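You operate a simulated robot arm through the tools that you are given. There is no shell and no other tool. Be economical: measure what you need, move in short steps, check, and stop when the job is done.

Carry out the task below with a simulated robot arm. There is one attempt and no reset: what you move stays moved.

TASK
Slide the white hinge to the right stop and the 80 kg roller to the left; lock both.
Fine: both stand loose in the silver rail; each is locked with its red knob once it meets its stop.

The check looks at the end state, three seconds after you hand in, the way a careful person would. Anything else that was tipped, shoved, dropped, spilled or broken makes it a failure.

THE ROBOT
A 7-joint arm with a two-finger parallel gripper, fixed in place. Base frame: the origin is at the foot of the arm, x ahead of it, y to its left, z up; the work surface is at about z = 0.764. Lengths are in m, angles in rad, forces in N, time in s.
With the tool pointing down near the work surface it reaches from about 0.46 to 0.92 m from the base axis. Its first joint turns from -2.007 to 2.007 rad. Payload 3.91 kg.
The tool frame sits at the grasp point between the pads (the TCP): z along the fingers, y along the line on which they close. The tips reach 0.03 m beyond it. The gripper opens to 0.11 m. The fingers are 0.02 m wide and 0.01 m thick; the gripper's body (0.048 by 0.112 m) begins 0.055 m behind the TCP.
Orientation is that of the tool frame in the base frame, as a unit quaternion [x, y, z, w]. With the fingers straight down and closing along the base's y, the tool's x points along the base's -x, its y along +y and its z along -z.

THE INTERFACE
- The arm moves only by the tool drive_tool. Its argument "series" is a list of rows, each a list of 7 numbers: the shift along the tool's x, y, z in m, then the turn, a rotation vector about the tool's x, y, z in rad, then the opening in per cent of the stroke, from 0 (shut) to 100 (fully open). In form: [[tx, ty, tz, ax, ay, az, jaw], ...]. A call has 1 to 10 rows; each row shifts and turns the commanded pose from where the row before left it, along the tool's axes as they then stand. A row lasts 0.2 s, in which the tool goes at most 0.05 m and 0.15 rad; a call with a longer step from one row to the next is refused whole, and so is a gripper value outside its range. A pose out of reach is approached as far as the arm can. The call stops where the force on the tool passes 40 N (or 10 N more than at its start, if that is more) or the arm is blocked; 0.2 s more then pass. The fingers move at their own pace (about 0.153 m/s each) and stop on an object; they squeeze with about 29 N. The grip force told is the motor's: it shows also when the fingers shut on nothing. Time passes only in rows, and 0.2 s behind the last, so rows that do not move let the fingers close. It gives the time, the measured TCP pose, the force on the tool (base axes), the opening and the grip force at its end, in the units of the frame above (readings bear some noise), and new pictures: "views" is both (left out), scene, wrist or none.
- Cameras (640 x 400 px; columns grow to the right, rows downward): "scene" is fixed at [0.0422, 0.6364, 1.5318]; the picture's right is [-0.95, -0.31, 0.00], its down [-0.13, 0.41, -0.90] and it looks along [0.28, -0.86, -0.43] (base axes); focal length 330 px, centre (320, 200). "wrist" rides on the gripper at [0.072, 0.017, -0.103] in the tool frame; the picture's right is [-0.23, 0.97, 0.00], its down [-0.76, -0.18, -0.62] and it looks along [-0.61, -0.14, 0.78] (tool axes); focal length 222 px, centre (320, 200). There is no depth. A picture from a camera that has moved, and an enlarged one, comes with that camera's place and axes in the base frame and with its lens. The place of the scene camera against the robot may be out by one fixed shift of up to 0.025 m in any direction.
- move_column(by): slides the trunk up (or, below 0, down) by that many m; the arm rides with it, the base frame stays. It gives what a move gives, with no picture.
- zoom(camera, box): a new picture of the part [left, top, right, bottom] of that camera's present view, enlarged. No time passes.
- finish_job(): hands the job in; it is judged then, once.

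Work in short steps. Places have to be worked out from the pictures, the camera data and where the tool is seen: move nearer, look again, correct. Check each grasp and each placing, and mend what went wrong. You have 120 turns and 170 pictures in all, those below and enlarged ones among them. Open the gripper and draw the arm clear of the work before you hand the job in, unless the task says otherwise; then end with one line.

The tools are called after "Emit:" as a command line: name --pt "numbers of a row" for each row, then --argument value for the rest, lists and objects as JSON in quotes. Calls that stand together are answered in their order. drive_tool: Moves the arm, as the interface text tells. Its arguments: {"type":"object","properties":{"series":{"type":"array","items":{"type":"array","items":{"type":"number"}}},"views":{"type":"string","enum":["both","scene","wrist","none"]}},"required":["series"]} The other tools are called the same way: move_column (by) slides the trunk up or down; zoom (camera, box) takes an enlarged picture of a part of a camera's view; finish_job () hands the job in.

At the start:

```text
clock: 0.0
tool_pos: [0.5721, -0.343, 1.0994]
ee_rot: [0.0, 1.0, 0.0, 0.0]
wrist_force: [-0.6, -0.3, 0.2]
gripper_width: 0.1101
grasp_force: 0.0
trunk travel left (down, up): [-0.725, 0.265]
```

scene: 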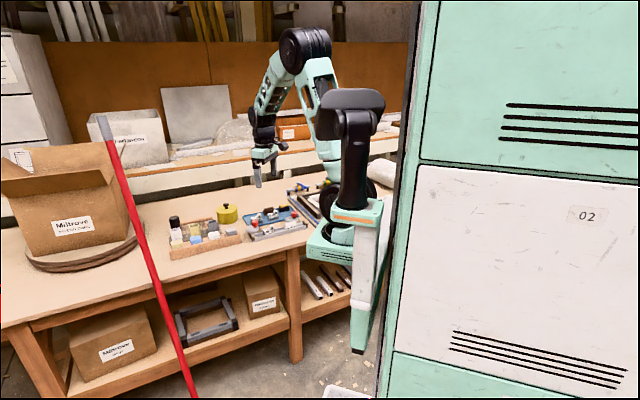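
wrist: 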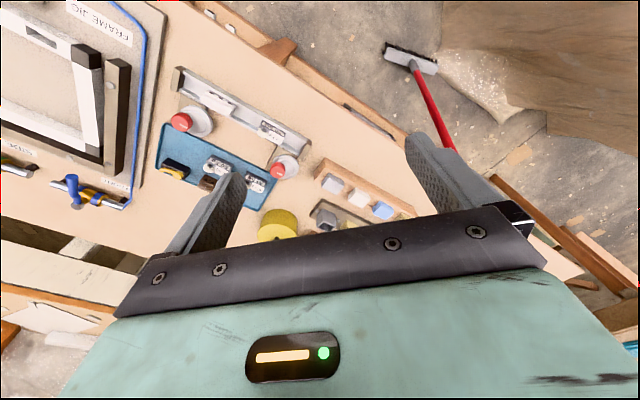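

I see a silver rail with two red-knobbed carriers and a blue tray; I'll zoom in to read details.

Emit:
zoom --camera "wrist" --box '[140, 50, 340, 230]'

Emit:
zoom --camera "scene" --box '[160, 160, 340, 270]'

```text
2.22 times, centred on (240, 140) of wrist
camera zoom: at [0.4989, -0.326, 1.2019], right [0.23, 0.97, 0.0], down [0.76, -0.18, 0.62], along [0.61, -0.14, -0.78], focal length 494 px, centre (498, 333)
```

zoom: 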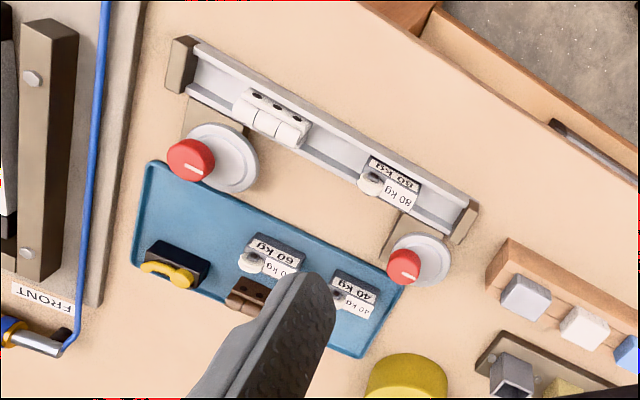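

```text
3.56 times, centred on (250, 215) of scene
camera zoom: at [0.0422, 0.6364, 1.5318], right [-0.95, -0.31, 0.0], down [-0.13, 0.41, -0.9], along [0.28, -0.86, -0.43], focal length 1172 px, centre (569, 147)
```

zoom: 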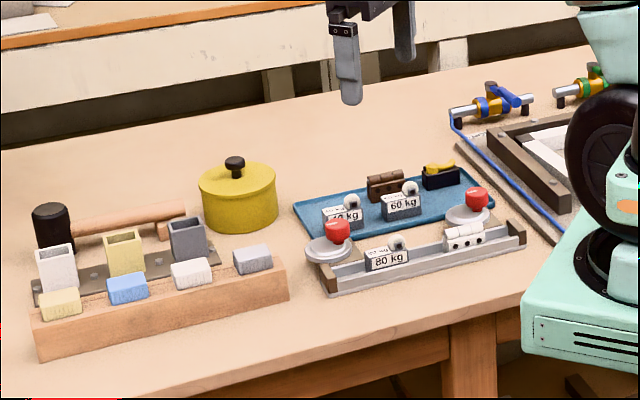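

The hinge sits on the robot-near side (right as seen from the scene/front side, where the labels read upright), and the roller on the left, so each only goes outwards. I move closer and turn the tool 45° to align with the rail.

Emit:
drive_tool --pt "0.0105 -0.0193 0.035 0 0 0 100" --pt "0.0105 -0.0193 0.035 0 0 0 100" --pt "0.0105 -0.0193 0.035 0 0 0 100" --pt "0.0105 -0.0193 0.035 0 0 0 100" --pt "0 0 0 0 0 0.131 100" --pt "0 0 0 0 0 0.131 100" --pt "0 0 0 0 0 0.131 100" --pt "0 0 0 0 0 0.131 100" --pt "0 0 0 0 0 0.131 100" --pt "0 0 0 0 0 0.131 100" --views "wrist"

```text
clock: 2.2
tool_pos: [0.5297, -0.4209, 0.9601]
ee_rot: [0.385, 0.923, 0.0, 0.001]
wrist_force: [0.1, 0.1, -1.3]
gripper_width: 0.11
grasp_force: 0.0
trunk travel left (down, up): [-0.725, 0.265]
camera wrist: at [0.4902, -0.3566, 1.0621], right [0.85, 0.53, 0.0], down [0.41, -0.67, 0.62], along [0.33, -0.53, -0.78], focal length 222 px, centre (320, 200)
```

wrist: 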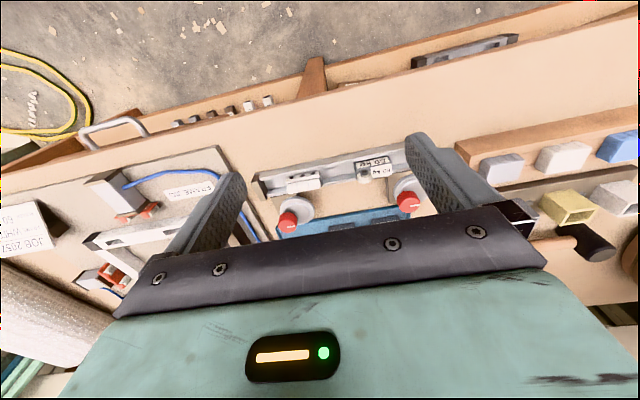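

The TCP projects near the image centre, so I can look between the fingers. Zoom on the rail.

Emit:
zoom --camera "wrist" --box '[240, 130, 440, 250]'

```text
3.20 times, centred on (340, 190) of wrist
camera zoom: at [0.4902, -0.3566, 1.0621], right [0.85, 0.53, 0.0], down [0.41, -0.67, 0.62], along [0.33, -0.53, -0.78], focal length 711 px, centre (256, 232)
```

zoom: 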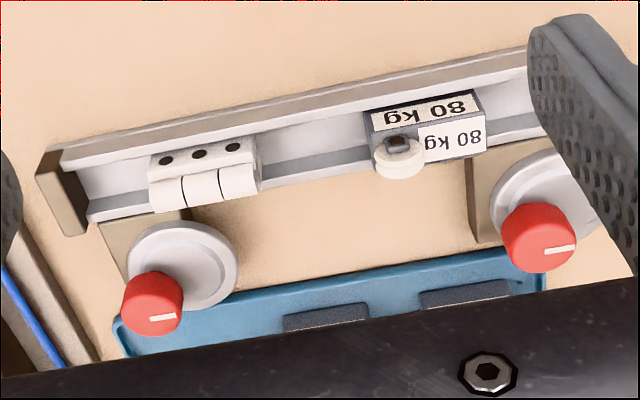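

The knobs sit on eccentric discs behind the rail. I close the gripper and go above the gap between the two pieces for a close look (still well above them).

Emit:
drive_tool --pt "-0.036 0.001 0.02 0 0 0 0" --pt "-0.036 0.001 0.02 0 0 0 0" --pt "-0.035 0.001 0.02 0 0 0 0" --pt "0 0 0.02 0 0 0 0" --views "both"

Emit:
zoom --camera "wrist" --box '[160, 80, 480, 280]'

Emit:
zoom --camera "scene" --box '[230, 190, 330, 250]'

```text
clock: 3.2
tool_pos: [0.6073, -0.4947, 0.8776]
ee_rot: [0.384, 0.923, 0.0, 0.0]
wrist_force: [0.7, 0.4, -0.2]
gripper_width: 0.0
grasp_force: 28.9
trunk travel left (down, up): [-0.725, 0.265]
camera wrist: at [0.5686, -0.4313, 0.9803], right [0.85, 0.53, 0.0], down [0.41, -0.66, 0.62], along [0.33, -0.53, -0.78], focal length 222 px, centre (320, 200)
```

scene: 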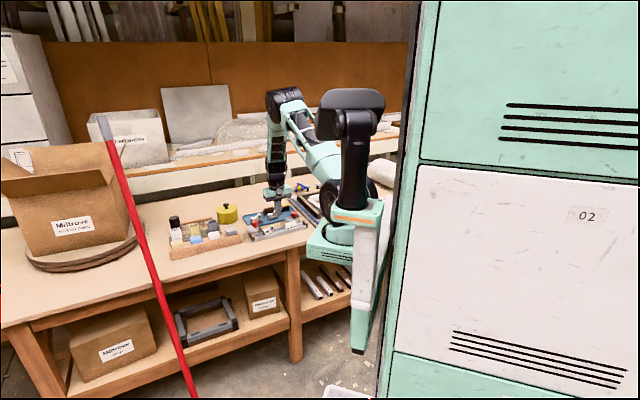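
wrist: 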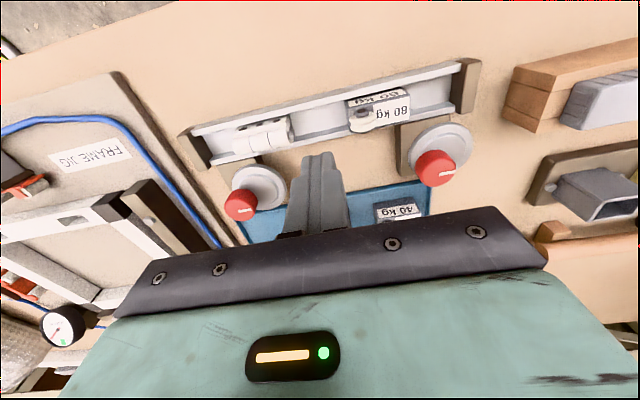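

```text
2.00 times, centred on (320, 180) of wrist
camera zoom: at [0.5686, -0.4313, 0.9803], right [0.85, 0.53, 0.0], down [0.41, -0.66, 0.62], along [0.33, -0.53, -0.78], focal length 444 px, centre (320, 240)
```

zoom: 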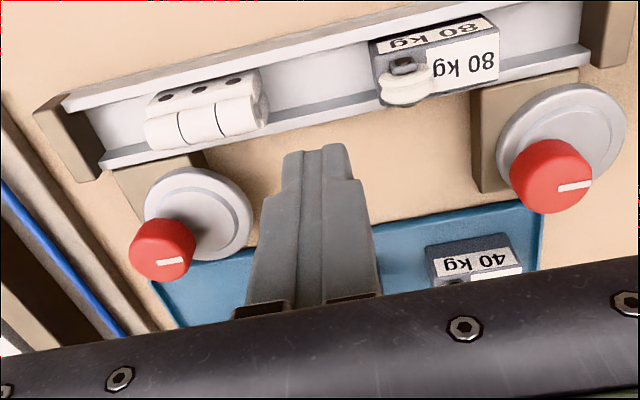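

```text
6.40 times, centred on (280, 220) of scene
camera zoom: at [0.0422, 0.6364, 1.5318], right [-0.95, -0.31, 0.0], down [-0.13, 0.41, -0.9], along [0.28, -0.86, -0.43], focal length 2110 px, centre (576, 72)
```

zoom: 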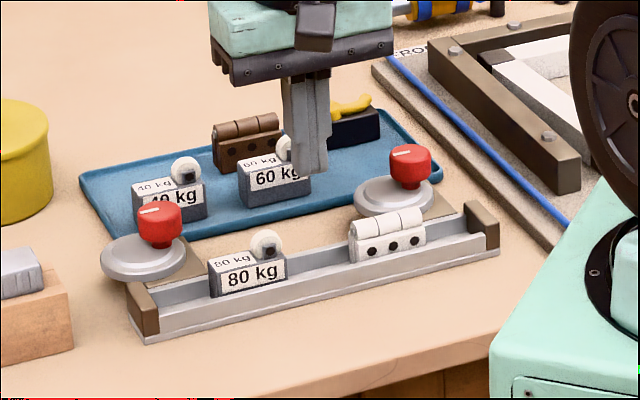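

The gap between the pieces is about 5 cm; the rail centreline lies about 1 cm to the front of the TCP. I shift 1 cm and descend partway, checking.

Emit:
drive_tool --pt "0.01 0.0 0.01 0 0 0 0" --pt "0 0 0.03 0 0 0 0" --views "none"

Emit:
zoom --camera "wrist" --box '[160, 80, 480, 280]'

Emit:
zoom --camera "scene" --box '[230, 190, 330, 250]'

```text
clock: 3.8
tool_pos: [0.6004, -0.4877, 0.8403]
ee_rot: [0.383, 0.924, 0.0, 0.001]
wrist_force: [-1.0, 0.0, 1.4]
gripper_width: 0.0
grasp_force: 28.5
trunk travel left (down, up): [-0.725, 0.265]
```

```text
2.00 times, centred on (320, 180) of wrist
camera zoom: at [0.5609, -0.4235, 0.9425], right [0.85, 0.53, 0.0], down [0.41, -0.66, 0.62], along [0.33, -0.53, -0.78], focal length 444 px, centre (320, 240)
```

zoom: 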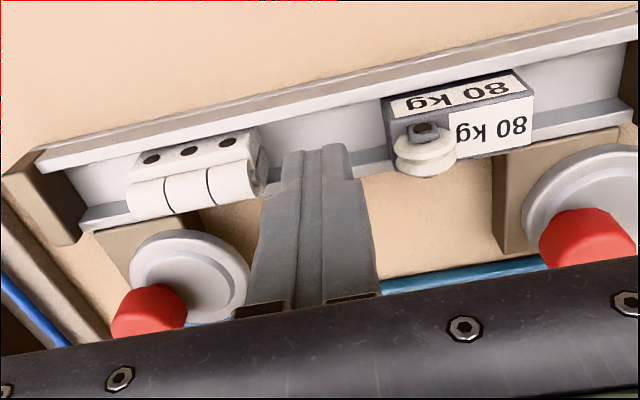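

```text
6.40 times, centred on (280, 220) of scene
camera zoom: at [0.0422, 0.6364, 1.5318], right [-0.95, -0.31, 0.0], down [-0.13, 0.41, -0.9], along [0.28, -0.86, -0.43], focal length 2110 px, centre (576, 72)
```

zoom: 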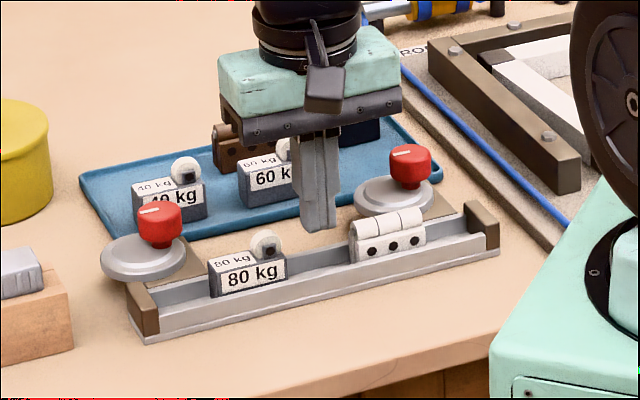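

Tips line up with the channel. I descend another 2.5 cm so tips reach about wall height.

Emit:
drive_tool --pt "0 0 0.013 0 0 0 0" --pt "0 0 0.012 0 0 0 0" --views "none"

Emit:
zoom --camera "wrist" --box '[160, 80, 480, 280]'

Emit:
zoom --camera "scene" --box '[230, 190, 330, 250]'

```text
clock: 4.4
tool_pos: [0.6009, -0.4884, 0.8145]
ee_rot: [0.384, 0.923, 0.0, 0.0]
wrist_force: [0.4, 0.4, -0.5]
gripper_width: 0.0
grasp_force: 28.7
trunk travel left (down, up): [-0.725, 0.265]
```

```text
2.00 times, centred on (320, 180) of wrist
camera zoom: at [0.5606, -0.4246, 0.9173], right [0.85, 0.53, 0.0], down [0.41, -0.66, 0.62], along [0.33, -0.53, -0.78], focal length 444 px, centre (320, 240)
```

zoom: 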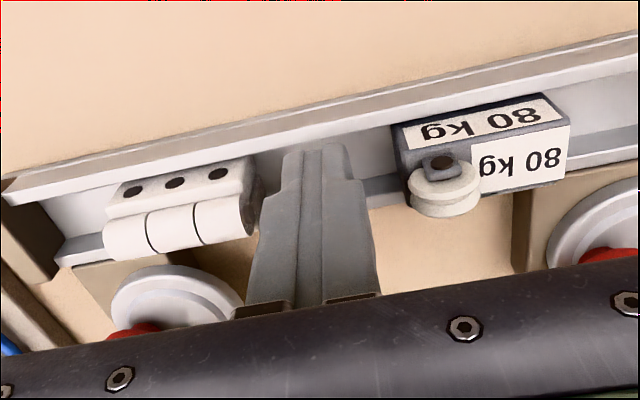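

```text
6.40 times, centred on (280, 220) of scene
camera zoom: at [0.0422, 0.6364, 1.5318], right [-0.95, -0.31, 0.0], down [-0.13, 0.41, -0.9], along [0.28, -0.86, -0.43], focal length 2110 px, centre (576, 72)
```

zoom: 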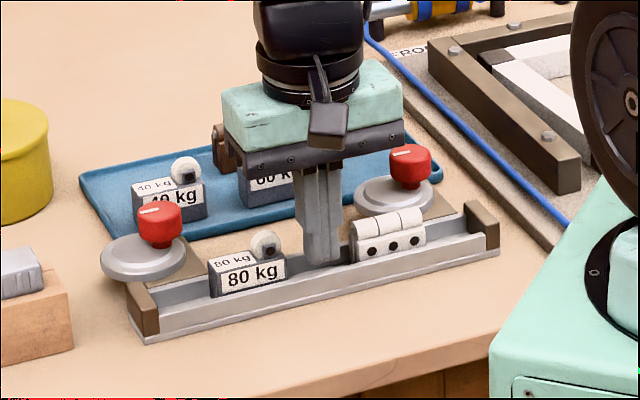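

Tips are in the channel with no contact. Push the hinge toward its stop (tool -y) in small steps.

Emit:
drive_tool --pt "0 -0.008 0 0 0 0 0" --pt "0 -0.008 0 0 0 0 0" --pt "0 -0.008 0 0 0 0 0" --pt "0 -0.008 0 0 0 0 0" --views "none"

Emit:
zoom --camera "wrist" --box '[160, 80, 480, 280]'

Emit:
zoom --camera "scene" --box '[230, 190, 330, 250]'

```text
clock: 5.4
tool_pos: [0.5778, -0.5104, 0.8141]
ee_rot: [0.384, 0.923, -0.001, 0.0]
wrist_force: [0.5, -0.8, -0.9]
gripper_width: 0.0
grasp_force: 28.7
trunk travel left (down, up): [-0.725, 0.265]
```

```text
2.00 times, centred on (320, 180) of wrist
camera zoom: at [0.5378, -0.447, 0.9175], right [0.85, 0.53, 0.0], down [0.41, -0.67, 0.62], along [0.33, -0.53, -0.78], focal length 444 px, centre (320, 240)
```

zoom: 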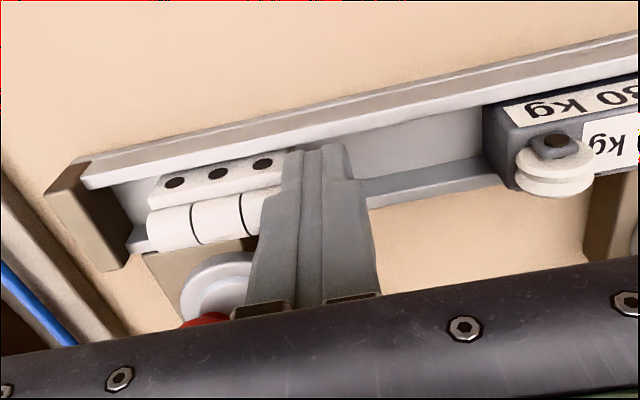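

```text
6.40 times, centred on (280, 220) of scene
camera zoom: at [0.0422, 0.6364, 1.5318], right [-0.95, -0.31, 0.0], down [-0.13, 0.41, -0.9], along [0.28, -0.86, -0.43], focal length 2110 px, centre (576, 72)
```

zoom: 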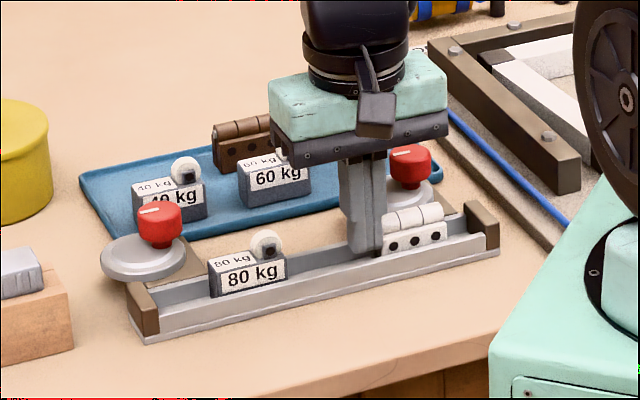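

The hinge slides well; about 1–1.5 cm left. Continue in finer steps.

Emit:
drive_tool --pt "0 -0.005 0 0 0 0 0" --pt "0 -0.004 0 0 0 0 0" --pt "0 -0.003 0 0 0 0 0" --pt "0 -0.002 0 0 0 0 0" --views "none"

Emit:
zoom --camera "wrist" --box '[160, 80, 480, 280]'

Emit:
zoom --camera "scene" --box '[270, 200, 320, 240]'

```text
clock: 6.4
tool_pos: [0.5673, -0.5193, 0.813]
ee_rot: [0.383, 0.924, 0.0, 0.0]
wrist_force: [-0.2, -1.0, -0.3]
gripper_width: 0.0
grasp_force: 29.5
trunk travel left (down, up): [-0.725, 0.265]
```

```text
2.00 times, centred on (320, 180) of wrist
camera zoom: at [0.5279, -0.4562, 0.917], right [0.85, 0.53, 0.0], down [0.41, -0.66, 0.62], along [0.33, -0.53, -0.78], focal length 444 px, centre (320, 240)
```

zoom: 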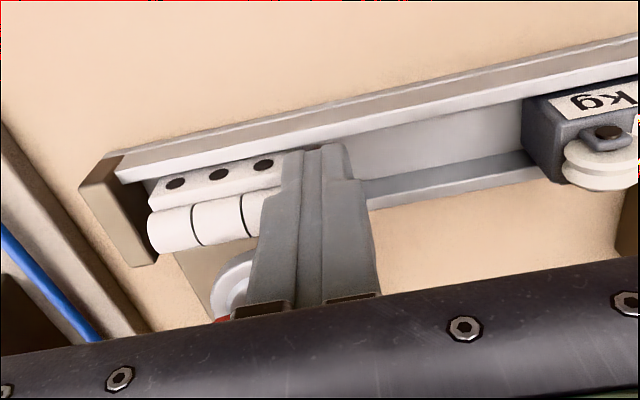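

```text
10.00 times, centred on (295, 220) of scene
camera zoom: at [0.0422, 0.6364, 1.5318], right [-0.95, -0.31, 0.0], down [-0.13, 0.41, -0.9], along [0.28, -0.86, -0.43], focal length 3298 px, centre (570, 0)
```

zoom: 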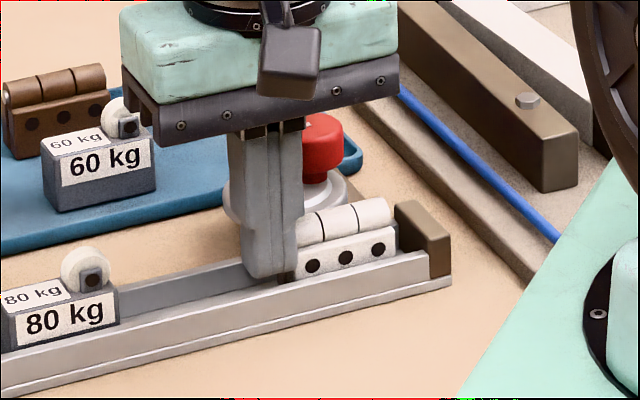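

Nearly at the stop; push in 2 mm steps until force rises.

Emit:
drive_tool --pt "0 -0.002 0 0 0 0 0" --pt "0 -0.001 0 0 0 0 0" --views "none"

Emit:
zoom --camera "wrist" --box '[190, 120, 350, 220]'

```text
clock: 7.0
tool_pos: [0.5647, -0.5215, 0.8147]
ee_rot: [0.383, 0.924, 0.0, 0.0]
wrist_force: [0.3, 0.3, 0.5]
gripper_width: 0.0
grasp_force: 28.9
trunk travel left (down, up): [-0.725, 0.265]
```

```text
4.00 times, centred on (270, 170) of wrist
camera zoom: at [0.5257, -0.458, 0.9169], right [0.85, 0.53, 0.0], down [0.41, -0.66, 0.62], along [0.33, -0.53, -0.78], focal length 888 px, centre (520, 320)
```

zoom: 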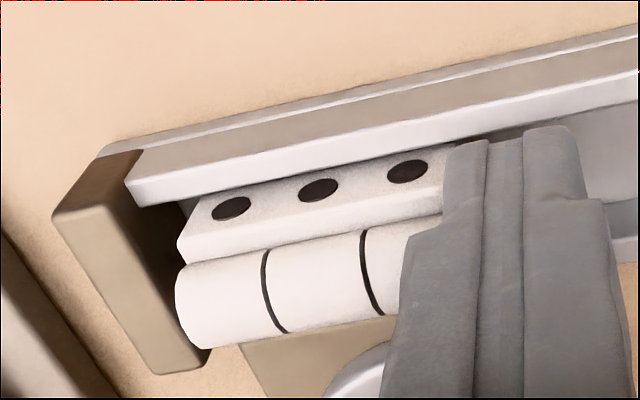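

Emit:
drive_tool --pt "0 -0.002 0 0 0 0 0" --pt "0 -0.002 0 0 0 0 0" --views "none"

Emit:
zoom --camera "wrist" --box '[190, 120, 350, 220]'

```text
clock: 7.6
tool_pos: [0.5624, -0.5244, 0.814]
ee_rot: [0.384, 0.923, 0.0, 0.001]
wrist_force: [-0.4, 0.1, -0.4]
gripper_width: 0.0001
grasp_force: 29.4
trunk travel left (down, up): [-0.725, 0.265]
```

```text
4.00 times, centred on (270, 170) of wrist
camera zoom: at [0.523, -0.4609, 0.9173], right [0.85, 0.53, 0.0], down [0.41, -0.66, 0.62], along [0.33, -0.53, -0.78], focal length 888 px, centre (520, 320)
```

zoom: 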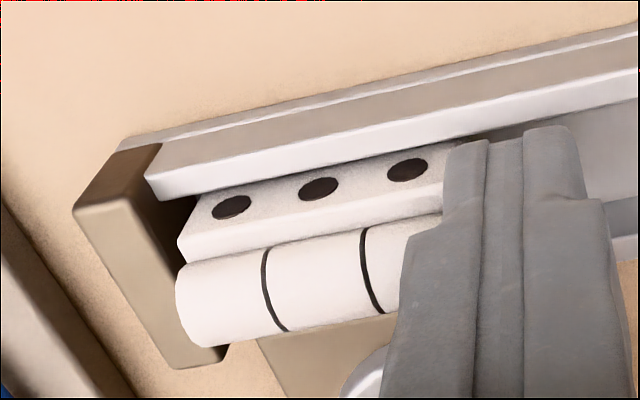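

Still sliding freely with a few mm to go; continue.

Emit:
drive_tool --pt "0 -0.002 0 0 0 0 0" --pt "0 -0.002 0 0 0 0 0" --views "none"

Emit:
zoom --camera "wrist" --box '[190, 120, 350, 220]'

```text
clock: 8.2
tool_pos: [0.5582, -0.5269, 0.8134]
ee_rot: [0.383, 0.924, -0.001, 0.001]
wrist_force: [-0.2, 0.2, -0.7]
gripper_width: 0.0
grasp_force: 28.8
trunk travel left (down, up): [-0.725, 0.265]
```

```text
4.00 times, centred on (270, 170) of wrist
camera zoom: at [0.5201, -0.4639, 0.9168], right [0.85, 0.53, 0.0], down [0.41, -0.66, 0.62], along [0.33, -0.53, -0.78], focal length 888 px, centre (520, 320)
```

zoom: 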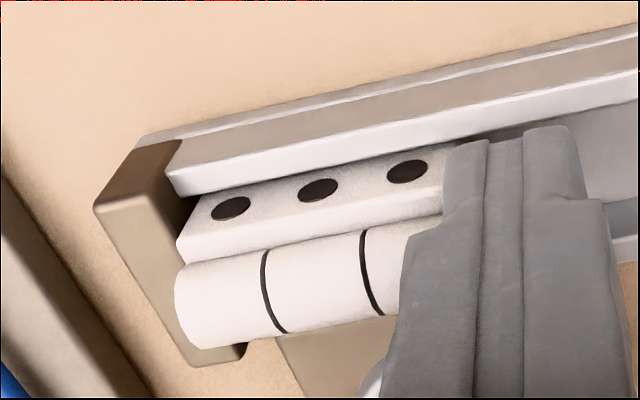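

Emit:
drive_tool --pt "0 -0.0015 0 0 0 0 0" --pt "0 -0.0015 0 0 0 0 0" --views "none"

Emit:
zoom --camera "wrist" --box '[190, 120, 350, 220]'

```text
clock: 8.8
tool_pos: [0.5589, -0.5289, 0.8145]
ee_rot: [0.383, 0.924, 0.001, 0.0]
wrist_force: [2.3, 2.7, -0.2]
gripper_width: 0.0002
grasp_force: 29.0
trunk travel left (down, up): [-0.725, 0.265]
```

```text
4.00 times, centred on (270, 170) of wrist
camera zoom: at [0.5191, -0.4652, 0.9168], right [0.85, 0.53, 0.0], down [0.41, -0.66, 0.62], along [0.33, -0.53, -0.78], focal length 888 px, centre (520, 320)
```

zoom: 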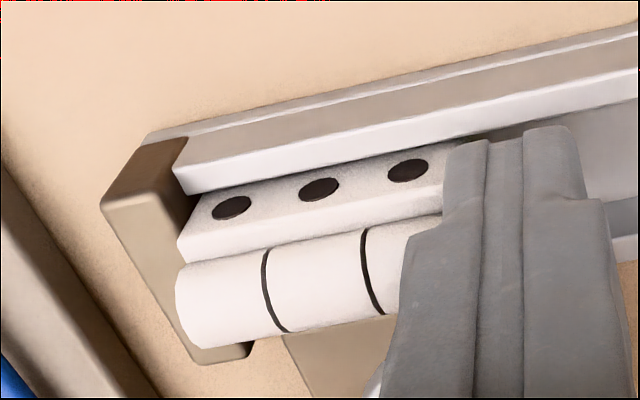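

Force now appears (≈3.5 N along the rail): the stop is met. One mm more to confirm, then go off toward the roller.

Emit:
drive_tool --pt "0 -0.001 0 0 0 0 0" --pt "0 0 0 0 0 0 0" --views "none"

Emit:
drive_tool --pt "0 0.015 0 0 0 0 0" --pt "0 0.015 0 0 0 0 0" --pt "0 0.015 0 0 0 0 0" --views "none"

Emit:
zoom --camera "wrist" --box '[160, 80, 480, 280]'

```text
clock: 9.4
tool_pos: [0.5574, -0.5281, 0.8138]
ee_rot: [0.383, 0.924, 0.001, 0.0]
wrist_force: [9.7, 8.4, 0.6]
gripper_width: 0.0
grasp_force: 29.0
trunk travel left (down, up): [-0.725, 0.265]
```

```text
clock: 10.2
tool_pos: [0.5879, -0.5004, 0.8129]
ee_rot: [0.384, 0.923, 0.0, -0.001]
wrist_force: [-0.2, 0.8, 0.4]
gripper_width: 0.0
grasp_force: 29.0
trunk travel left (down, up): [-0.725, 0.265]
```

```text
2.00 times, centred on (320, 180) of wrist
camera zoom: at [0.549, -0.4355, 0.9161], right [0.85, 0.53, 0.0], down [0.41, -0.67, 0.62], along [0.33, -0.53, -0.78], focal length 444 px, centre (320, 240)
```

zoom: 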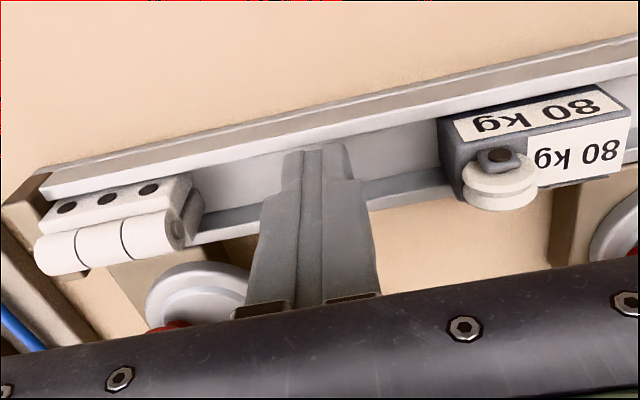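

Hinge is at its stop. Now push the roller in +y.

Emit:
drive_tool --pt "0 0.01 0 0 0 0 0" --pt "0 0.01 0 0 0 0 0" --pt "0 0.01 0 0 0 0 0" --pt "0 0.008 0 0 0 0 0" --pt "0 0.008 0 0 0 0 0" --views "none"

Emit:
zoom --camera "wrist" --box '[220, 80, 540, 280]'

Emit:
zoom --camera "scene" --box '[230, 200, 310, 250]'

```text
clock: 11.4
tool_pos: [0.6212, -0.4662, 0.8142]
ee_rot: [0.384, 0.923, -0.001, -0.001]
wrist_force: [-0.1, 0.1, -0.7]
gripper_width: 0.0
grasp_force: 29.4
trunk travel left (down, up): [-0.725, 0.265]
```

```text
2.00 times, centred on (380, 180) of wrist
camera zoom: at [0.5819, -0.4026, 0.9168], right [0.85, 0.53, 0.0], down [0.41, -0.66, 0.62], along [0.33, -0.53, -0.78], focal length 444 px, centre (200, 240)
```

zoom: 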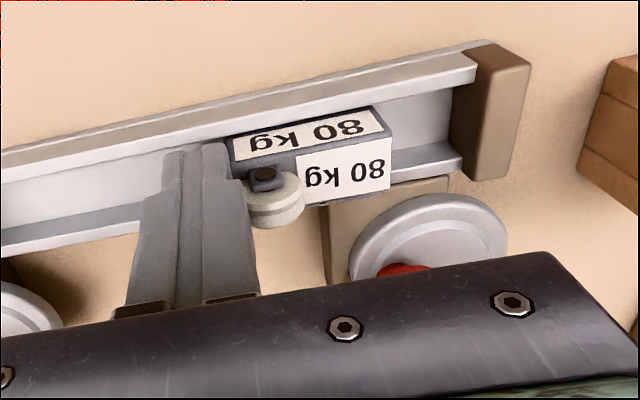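

```text
8.00 times, centred on (270, 225) of scene
camera zoom: at [0.0422, 0.6364, 1.5318], right [-0.95, -0.31, 0.0], down [-0.13, 0.41, -0.9], along [0.28, -0.86, -0.43], focal length 2638 px, centre (720, 0)
```

zoom: 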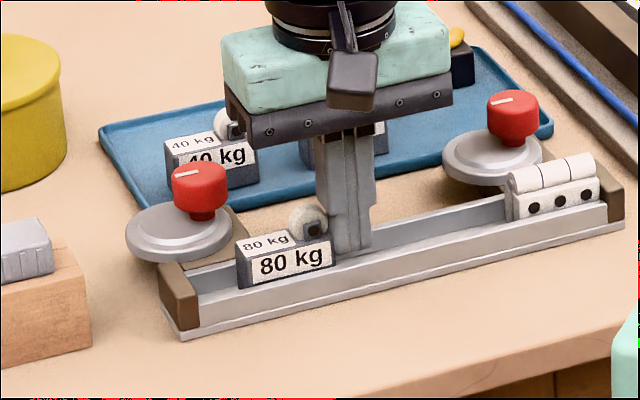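

Finger has just met the roller; about 2.5 cm to its stop.

Emit:
drive_tool --pt "0 0.006 0 0 0 0 0" --pt "0 0.006 0 0 0 0 0" --pt "0 0.005 0 0 0 0 0" --pt "0 0.003 0 0 0 0 0" --views "none"

Emit:
zoom --camera "wrist" --box '[300, 90, 460, 190]'

```text
clock: 12.4
tool_pos: [0.6359, -0.4517, 0.8147]
ee_rot: [0.383, 0.924, 0.0, -0.001]
wrist_force: [-0.4, -0.3, 0.1]
gripper_width: 0.0
grasp_force: 29.1
trunk travel left (down, up): [-0.725, 0.265]
```

```text
4.00 times, centred on (380, 140) of wrist
camera zoom: at [0.5965, -0.3883, 0.9171], right [0.85, 0.53, 0.0], down [0.41, -0.66, 0.62], along [0.33, -0.53, -0.78], focal length 888 px, centre (80, 440)
```

zoom: 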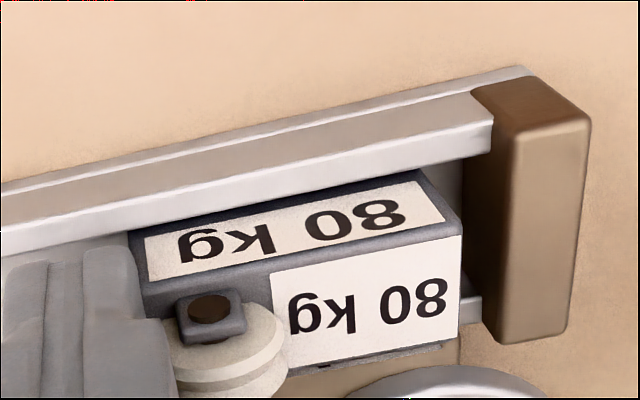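

A few mm left; continue finely.

Emit:
drive_tool --pt "0 0.002 0 0 0 0 0" --pt "0 0.0015 0 0 0 0 0" --views "none"

Emit:
drive_tool --pt "0 0.0015 0 0 0 0 0" --views "none"

Emit:
zoom --camera "wrist" --box '[300, 90, 460, 190]'

```text
clock: 13.0
tool_pos: [0.6368, -0.4486, 0.8145]
ee_rot: [0.384, 0.923, 0.001, 0.0]
wrist_force: [0.1, 0.1, -0.6]
gripper_width: 0.0
grasp_force: 29.3
trunk travel left (down, up): [-0.725, 0.265]
```

```text
clock: 13.4
tool_pos: [0.6395, -0.4486, 0.8147]
ee_rot: [0.383, 0.924, 0.0, 0.001]
wrist_force: [-0.8, -0.4, 0.2]
gripper_width: 0.0
grasp_force: 29.2
trunk travel left (down, up): [-0.725, 0.265]
```

```text
4.00 times, centred on (380, 140) of wrist
camera zoom: at [0.5994, -0.3848, 0.9169], right [0.85, 0.53, 0.0], down [0.41, -0.66, 0.62], along [0.33, -0.53, -0.78], focal length 888 px, centre (80, 440)
```

zoom: 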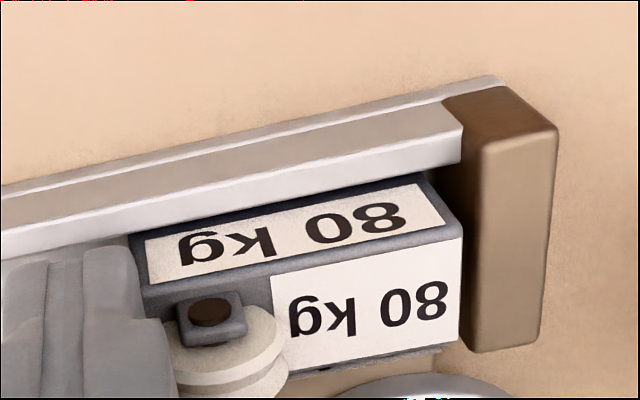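

Emit:
drive_tool --pt "0 0.0015 0 0 0 0 0" --pt "0 0 0 0 0 0 0" --views "none"

Emit:
drive_tool --pt "0 0.001 0 0 0 0 0" --pt "0 0 0 0 0 0 0" --views "none"

Emit:
zoom --camera "wrist" --box '[300, 90, 460, 190]'

```text
clock: 14.0
tool_pos: [0.639, -0.4482, 0.8144]
ee_rot: [0.383, 0.924, 0.0, 0.0]
wrist_force: [-0.7, -0.2, 0.2]
gripper_width: 0.0
grasp_force: 29.0
trunk travel left (down, up): [-0.725, 0.265]
```

```text
clock: 14.6
tool_pos: [0.6415, -0.4459, 0.8139]
ee_rot: [0.383, 0.924, 0.001, 0.001]
wrist_force: [0.4, -0.5, -0.4]
gripper_width: 0.0002
grasp_force: 28.7
trunk travel left (down, up): [-0.725, 0.265]
```

```text
4.00 times, centred on (380, 140) of wrist
camera zoom: at [0.6015, -0.3828, 0.9171], right [0.85, 0.53, 0.0], down [0.41, -0.66, 0.62], along [0.33, -0.53, -0.78], focal length 888 px, centre (80, 440)
```

zoom: 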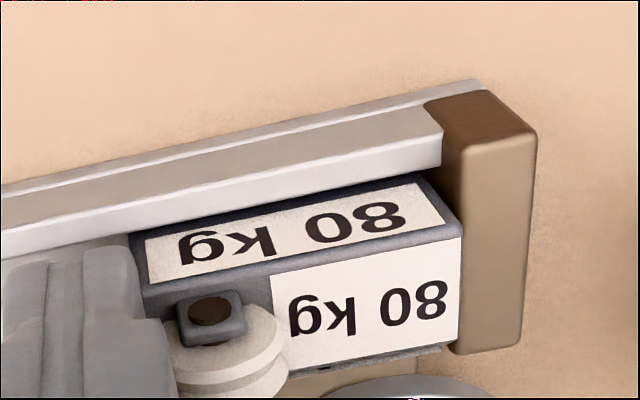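

Practically touching; push by 1 mm steps until the force shows.

Emit:
drive_tool --pt "0 0.001 0 0 0 0 0" --pt "0 0 0 0 0 0 0" --views "none"

Emit:
drive_tool --pt "0 0.001 0 0 0 0 0" --pt "0 0 0 0 0 0 0" --views "none"

Emit:
zoom --camera "wrist" --box '[300, 90, 460, 190]'

```text
clock: 15.2
tool_pos: [0.6411, -0.4448, 0.8146]
ee_rot: [0.384, 0.923, 0.0, 0.001]
wrist_force: [-0.7, -0.4, 0.3]
gripper_width: 0.0001
grasp_force: 28.7
trunk travel left (down, up): [-0.725, 0.265]
```

```text
clock: 15.8
tool_pos: [0.6416, -0.4465, 0.8136]
ee_rot: [0.383, 0.924, 0.0, 0.001]
wrist_force: [-3.0, -2.0, 1.1]
gripper_width: 0.0
grasp_force: 29.3
trunk travel left (down, up): [-0.725, 0.265]
```

```text
4.00 times, centred on (380, 140) of wrist
camera zoom: at [0.6025, -0.3816, 0.917], right [0.85, 0.53, 0.0], down [0.41, -0.66, 0.62], along [0.33, -0.53, -0.78], focal length 888 px, centre (80, 440)
```

zoom: 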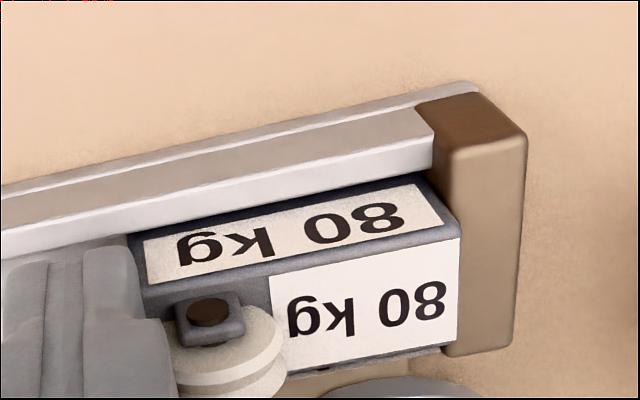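

Both at stops. Back off, lift, open the gripper, and go above the roller's knob for a look.

Emit:
drive_tool --pt "0 -0.004 0 0 0 0 0" --pt "0 0 -0.04 0 0 0 0" --pt "0 0 -0.04 0 0 0 0" --pt "-0.02 0.015 -0.02 0 0 0 50" --pt "-0.02 0.014 0 0 0 0 50" --pt "-0.02 0.01 0 0 0 0 50" --views "wrist"

Emit:
zoom --camera "wrist" --box '[220, 90, 420, 215]'

Emit:
zoom --camera "scene" --box '[230, 200, 310, 250]'

```text
clock: 17.2
tool_pos: [0.7102, -0.4635, 0.9133]
ee_rot: [0.383, 0.924, 0.0, 0.0]
wrist_force: [-0.4, -0.8, 0.4]
gripper_width: 0.0548
grasp_force: 0.0
trunk travel left (down, up): [-0.725, 0.265]
camera wrist: at [0.6702, -0.3991, 1.0159], right [0.85, 0.53, 0.0], down [0.41, -0.67, 0.62], along [0.33, -0.53, -0.78], focal length 222 px, centre (320, 200)
```

wrist: 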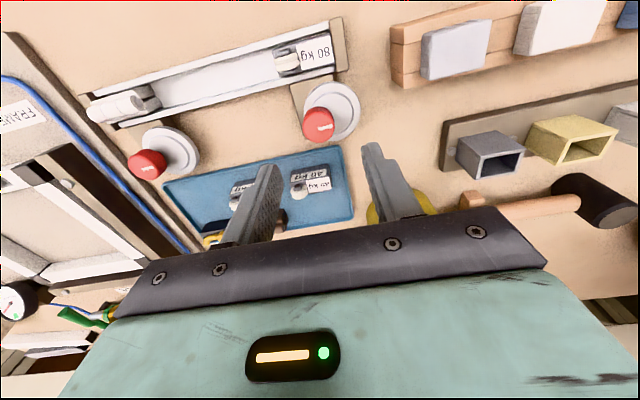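

```text
3.20 times, centred on (320, 152) of wrist
camera zoom: at [0.6702, -0.3991, 1.0159], right [0.85, 0.53, 0.0], down [0.41, -0.67, 0.62], along [0.33, -0.53, -0.78], focal length 711 px, centre (320, 352)
```

zoom: 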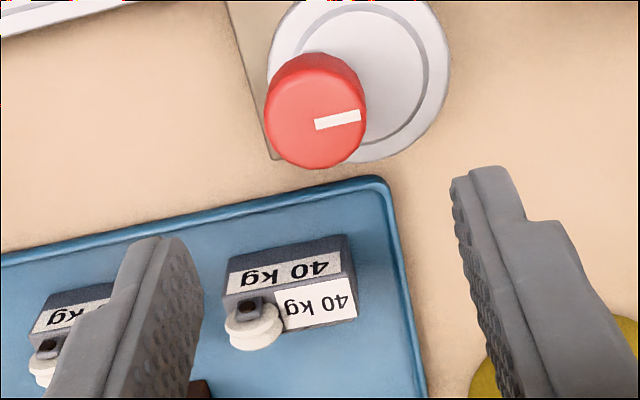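

```text
8.00 times, centred on (270, 225) of scene
camera zoom: at [0.0422, 0.6364, 1.5318], right [-0.95, -0.31, 0.0], down [-0.13, 0.41, -0.9], along [0.28, -0.86, -0.43], focal length 2638 px, centre (720, 0)
```

zoom: 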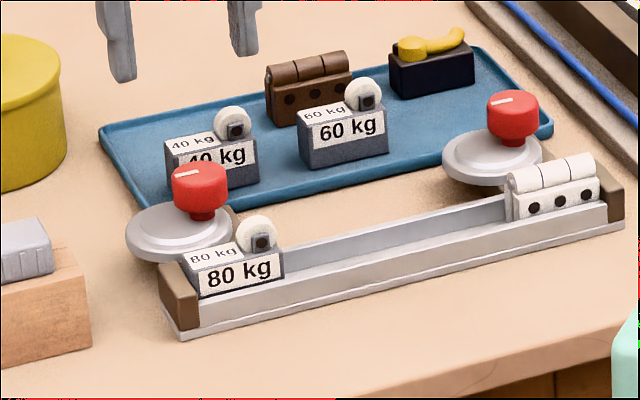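

Knob top works out at (0.709,-0.464,0.815), Ø≈29 mm; the disc is eccentric ~14 mm toward +rail direction, so turning it ~90° CCW (from above) swings the bulge onto the roller. I pre-turn the tool +45° and descend partway.

Emit:
drive_tool --pt "0.0007 -0.001 0 0 0 0.131 50" --pt "0 0 0 0 0 0.131 50" --pt "0 0 0 0 0 0.131 50" --pt "0 0 0 0 0 0.131 50" --pt "0 0 0 0 0 0.131 50" --pt "0 0 0 0 0 0.131 50" --pt "0 0 0.03 0 0 0 50" --pt "0 0 0.03 0 0 0 50" --views "wrist"

Emit:
zoom --camera "wrist" --box '[220, 90, 420, 215]'

Emit:
zoom --camera "scene" --box '[230, 200, 310, 250]'

```text
clock: 19.0
tool_pos: [0.707, -0.4631, 0.8529]
ee_rot: [0.708, 0.706, -0.001, -0.001]
wrist_force: [-0.5, 0.9, -0.2]
gripper_width: 0.0549
grasp_force: 0.2
trunk travel left (down, up): [-0.725, 0.265]
camera wrist: at [0.7243, -0.3907, 0.9569], right [0.97, -0.23, 0.0], down [-0.18, -0.76, 0.62], along [-0.14, -0.61, -0.78], focal length 222 px, centre (320, 200)
```

wrist: 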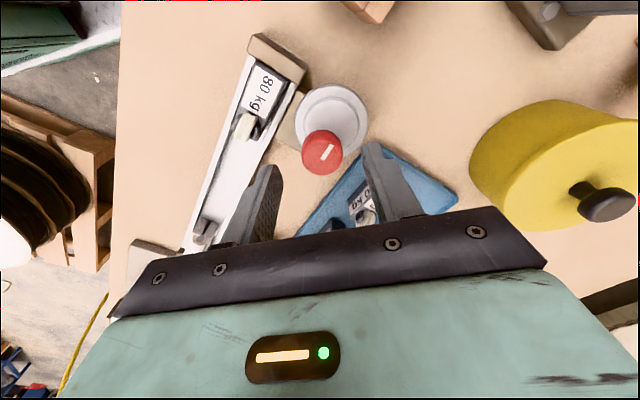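

```text
3.20 times, centred on (320, 152) of wrist
camera zoom: at [0.7243, -0.3907, 0.9569], right [0.97, -0.23, 0.0], down [-0.18, -0.76, 0.62], along [-0.14, -0.61, -0.78], focal length 711 px, centre (320, 352)
```

zoom: 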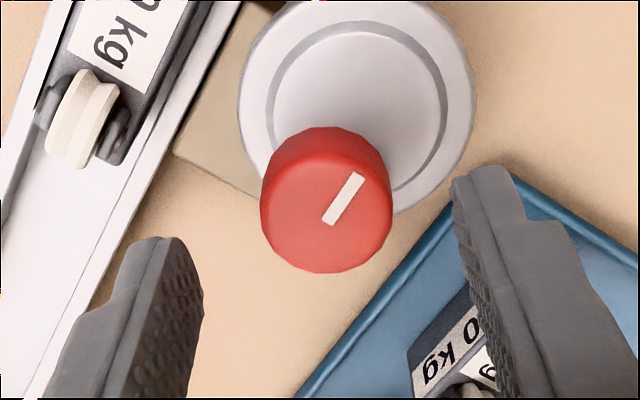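

```text
8.00 times, centred on (270, 225) of scene
camera zoom: at [0.0422, 0.6364, 1.5318], right [-0.95, -0.31, 0.0], down [-0.13, 0.41, -0.9], along [0.28, -0.86, -0.43], focal length 2638 px, centre (720, 0)
```

zoom: 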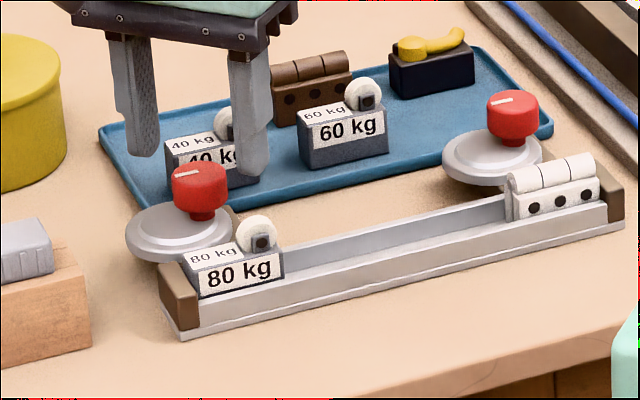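

The knob sits ~2 mm off the TCP; correct and descend so the tips flank the knob.

Emit:
drive_tool --pt "-0.002 0.002 0.01 0 0 0 50" --pt "0 0 0.008 0 0 0 50" --pt "0 0 0.006 0 0 0 50" --views "none"

Emit:
zoom --camera "wrist" --box '[220, 90, 420, 215]'

Emit:
zoom --camera "scene" --box '[230, 200, 310, 250]'

```text
clock: 19.8
tool_pos: [0.7106, -0.4664, 0.8311]
ee_rot: [0.708, 0.706, -0.001, 0.0]
wrist_force: [-1.9, -0.2, -0.7]
gripper_width: 0.0548
grasp_force: 0.0
trunk travel left (down, up): [-0.725, 0.265]
```

```text
3.20 times, centred on (320, 152) of wrist
camera zoom: at [0.7273, -0.3927, 0.9331], right [0.97, -0.23, 0.0], down [-0.18, -0.76, 0.62], along [-0.14, -0.61, -0.78], focal length 711 px, centre (320, 352)
```

zoom: 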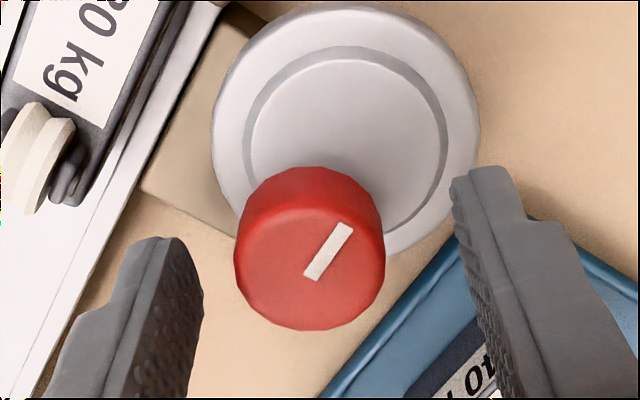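

```text
8.00 times, centred on (270, 225) of scene
camera zoom: at [0.0422, 0.6364, 1.5318], right [-0.95, -0.31, 0.0], down [-0.13, 0.41, -0.9], along [0.28, -0.86, -0.43], focal length 2638 px, centre (720, 0)
```

zoom: 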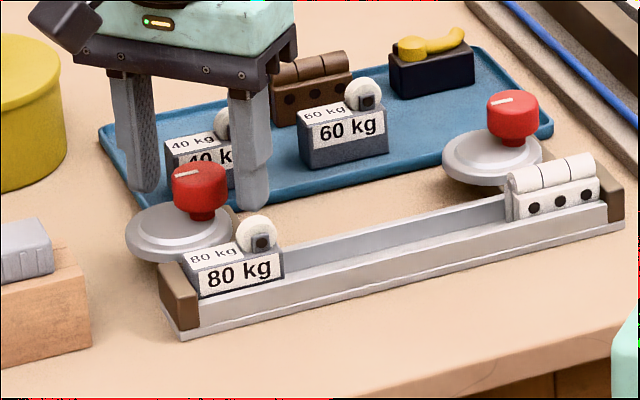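

Shift 3 mm toward -y(tool) to centre, then close on the knob.

Emit:
drive_tool --pt "0 -0.0025 0.003 0 0 0 50" --pt "0 0 0 0 0 0 20" --pt "0 0 0 0 0 0 20" --views "none"

Emit:
zoom --camera "wrist" --box '[220, 90, 420, 215]'

```text
clock: 20.6
tool_pos: [0.7087, -0.4658, 0.8281]
ee_rot: [0.708, 0.706, 0.0, 0.0]
wrist_force: [6.0, -1.3, -1.4]
gripper_width: 0.0293
grasp_force: 44.9
trunk travel left (down, up): [-0.725, 0.265]
```

```text
3.20 times, centred on (320, 152) of wrist
camera zoom: at [0.7254, -0.3926, 0.9301], right [0.97, -0.23, 0.0], down [-0.18, -0.76, 0.62], along [-0.14, -0.61, -0.78], focal length 711 px, centre (320, 352)
```

zoom: 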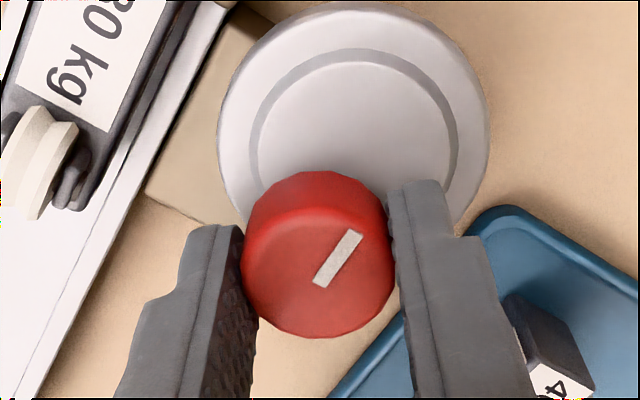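

Knob gripped (29.3 mm). Turn CCW seen from above (tool az negative) a bit and watch.

Emit:
drive_tool --pt "0 0.0005 0 0 0 -0.1 10" --pt "0 0 0 0 0 -0.1 10" --pt "0 0 0 0 0 -0.1 10" --views "none"

Emit:
zoom --camera "wrist" --box '[220, 90, 420, 215]'

Emit:
zoom --camera "scene" --box '[230, 200, 310, 250]'

```text
clock: 21.4
tool_pos: [0.7087, -0.4662, 0.8255]
ee_rot: [0.594, 0.805, 0.001, 0.0]
wrist_force: [13.6, -2.8, -0.1]
gripper_width: 0.0293
grasp_force: 45.3
trunk travel left (down, up): [-0.725, 0.265]
```

```text
3.20 times, centred on (320, 152) of wrist
camera zoom: at [0.7035, -0.3908, 0.9301], right [1.0, 0.07, 0.0], down [0.05, -0.78, 0.62], along [0.04, -0.62, -0.78], focal length 711 px, centre (320, 352)
```

zoom: 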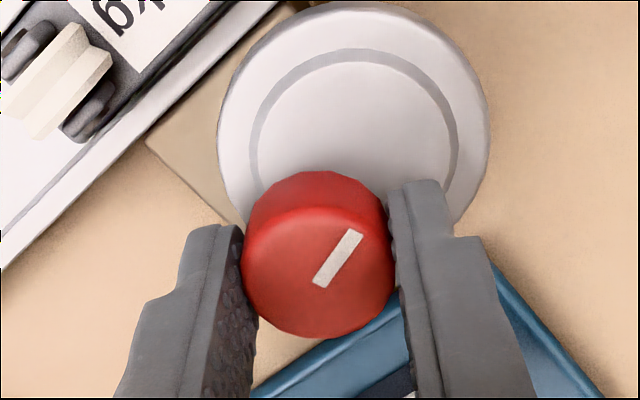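

```text
8.00 times, centred on (270, 225) of scene
camera zoom: at [0.0422, 0.6364, 1.5318], right [-0.95, -0.31, 0.0], down [-0.13, 0.41, -0.9], along [0.28, -0.86, -0.43], focal length 2638 px, centre (720, 0)
```

zoom: 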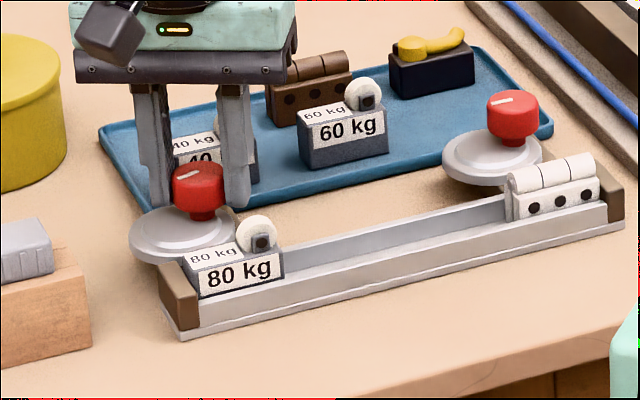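

The knob and disc turn together. Continue turning, easing the sideways force by 1 mm.

Emit:
drive_tool --pt "0 0.001 0 0 0 -0.1 10" --pt "0 0 0 0 0 -0.1 10" --views "none"

```text
clock: 22.0
tool_pos: [0.7082, -0.4659, 0.8279]
ee_rot: [0.511, 0.86, 0.0, 0.001]
wrist_force: [11.1, -2.2, -0.9]
gripper_width: 0.0293
grasp_force: 45.1
trunk travel left (down, up): [-0.725, 0.265]
```

Emit:
drive_tool --pt "0 0.0007 0 0 0 -0.1 10" --pt "0 0.0005 0 0 0 -0.1 10" --pt "0 0 0 0 0 -0.1 10" --views "none"

Emit:
zoom --camera "wrist" --box '[200, 60, 440, 210]'

Emit:
zoom --camera "scene" --box '[230, 200, 310, 250]'

```text
clock: 22.8
tool_pos: [0.71, -0.4646, 0.8285]
ee_rot: [0.376, 0.927, -0.001, 0.0]
wrist_force: [7.5, -7.8, 1.0]
gripper_width: 0.0295
grasp_force: 45.5
trunk travel left (down, up): [-0.725, 0.265]
```

```text
2.67 times, centred on (320, 135) of wrist
camera zoom: at [0.6695, -0.4018, 0.9301], right [0.84, 0.54, 0.0], down [0.42, -0.66, 0.62], along [0.34, -0.53, -0.78], focal length 592 px, centre (320, 373)
```

zoom: 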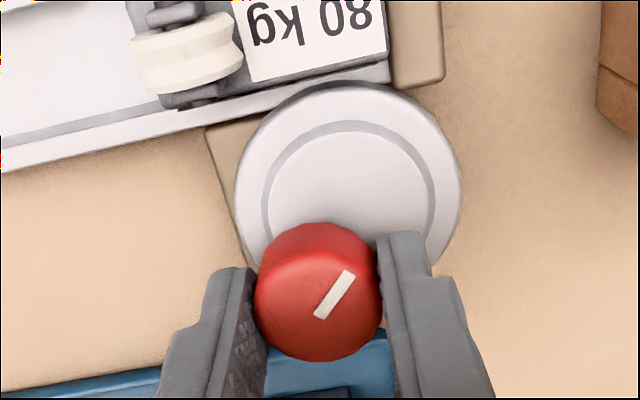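

```text
8.00 times, centred on (270, 225) of scene
camera zoom: at [0.0422, 0.6364, 1.5318], right [-0.95, -0.31, 0.0], down [-0.13, 0.41, -0.9], along [0.28, -0.86, -0.43], focal length 2638 px, centre (720, 0)
```

zoom: 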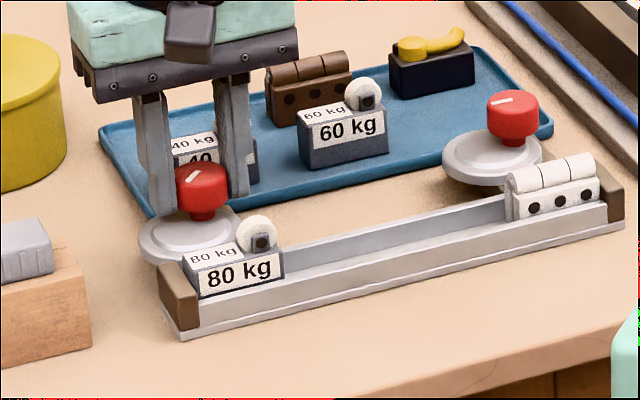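

Still turning with the grip; the disc approaches the roller. Continue.

Emit:
drive_tool --pt "0 0 0 0 0 -0.1 10" --pt "0 0 0 0 0 -0.1 10" --pt "0 0 0 0 0 -0.1 10" --views "none"

Emit:
zoom --camera "wrist" --box '[200, 60, 440, 210]'

```text
clock: 23.6
tool_pos: [0.7098, -0.4637, 0.8258]
ee_rot: [0.233, 0.973, 0.001, 0.0]
wrist_force: [3.4, -5.7, 5.8]
gripper_width: 0.0294
grasp_force: 45.0
trunk travel left (down, up): [-0.725, 0.265]
```

```text
2.67 times, centred on (320, 135) of wrist
camera zoom: at [0.6529, -0.4162, 0.9301], right [0.64, 0.76, 0.0], down [0.6, -0.5, 0.62], along [0.48, -0.4, -0.78], focal length 592 px, centre (320, 373)
```

zoom: 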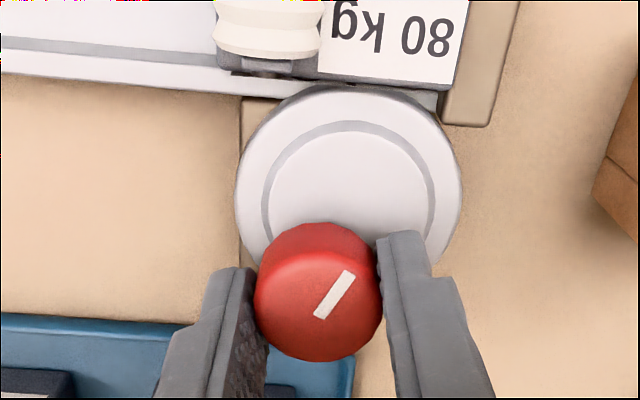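

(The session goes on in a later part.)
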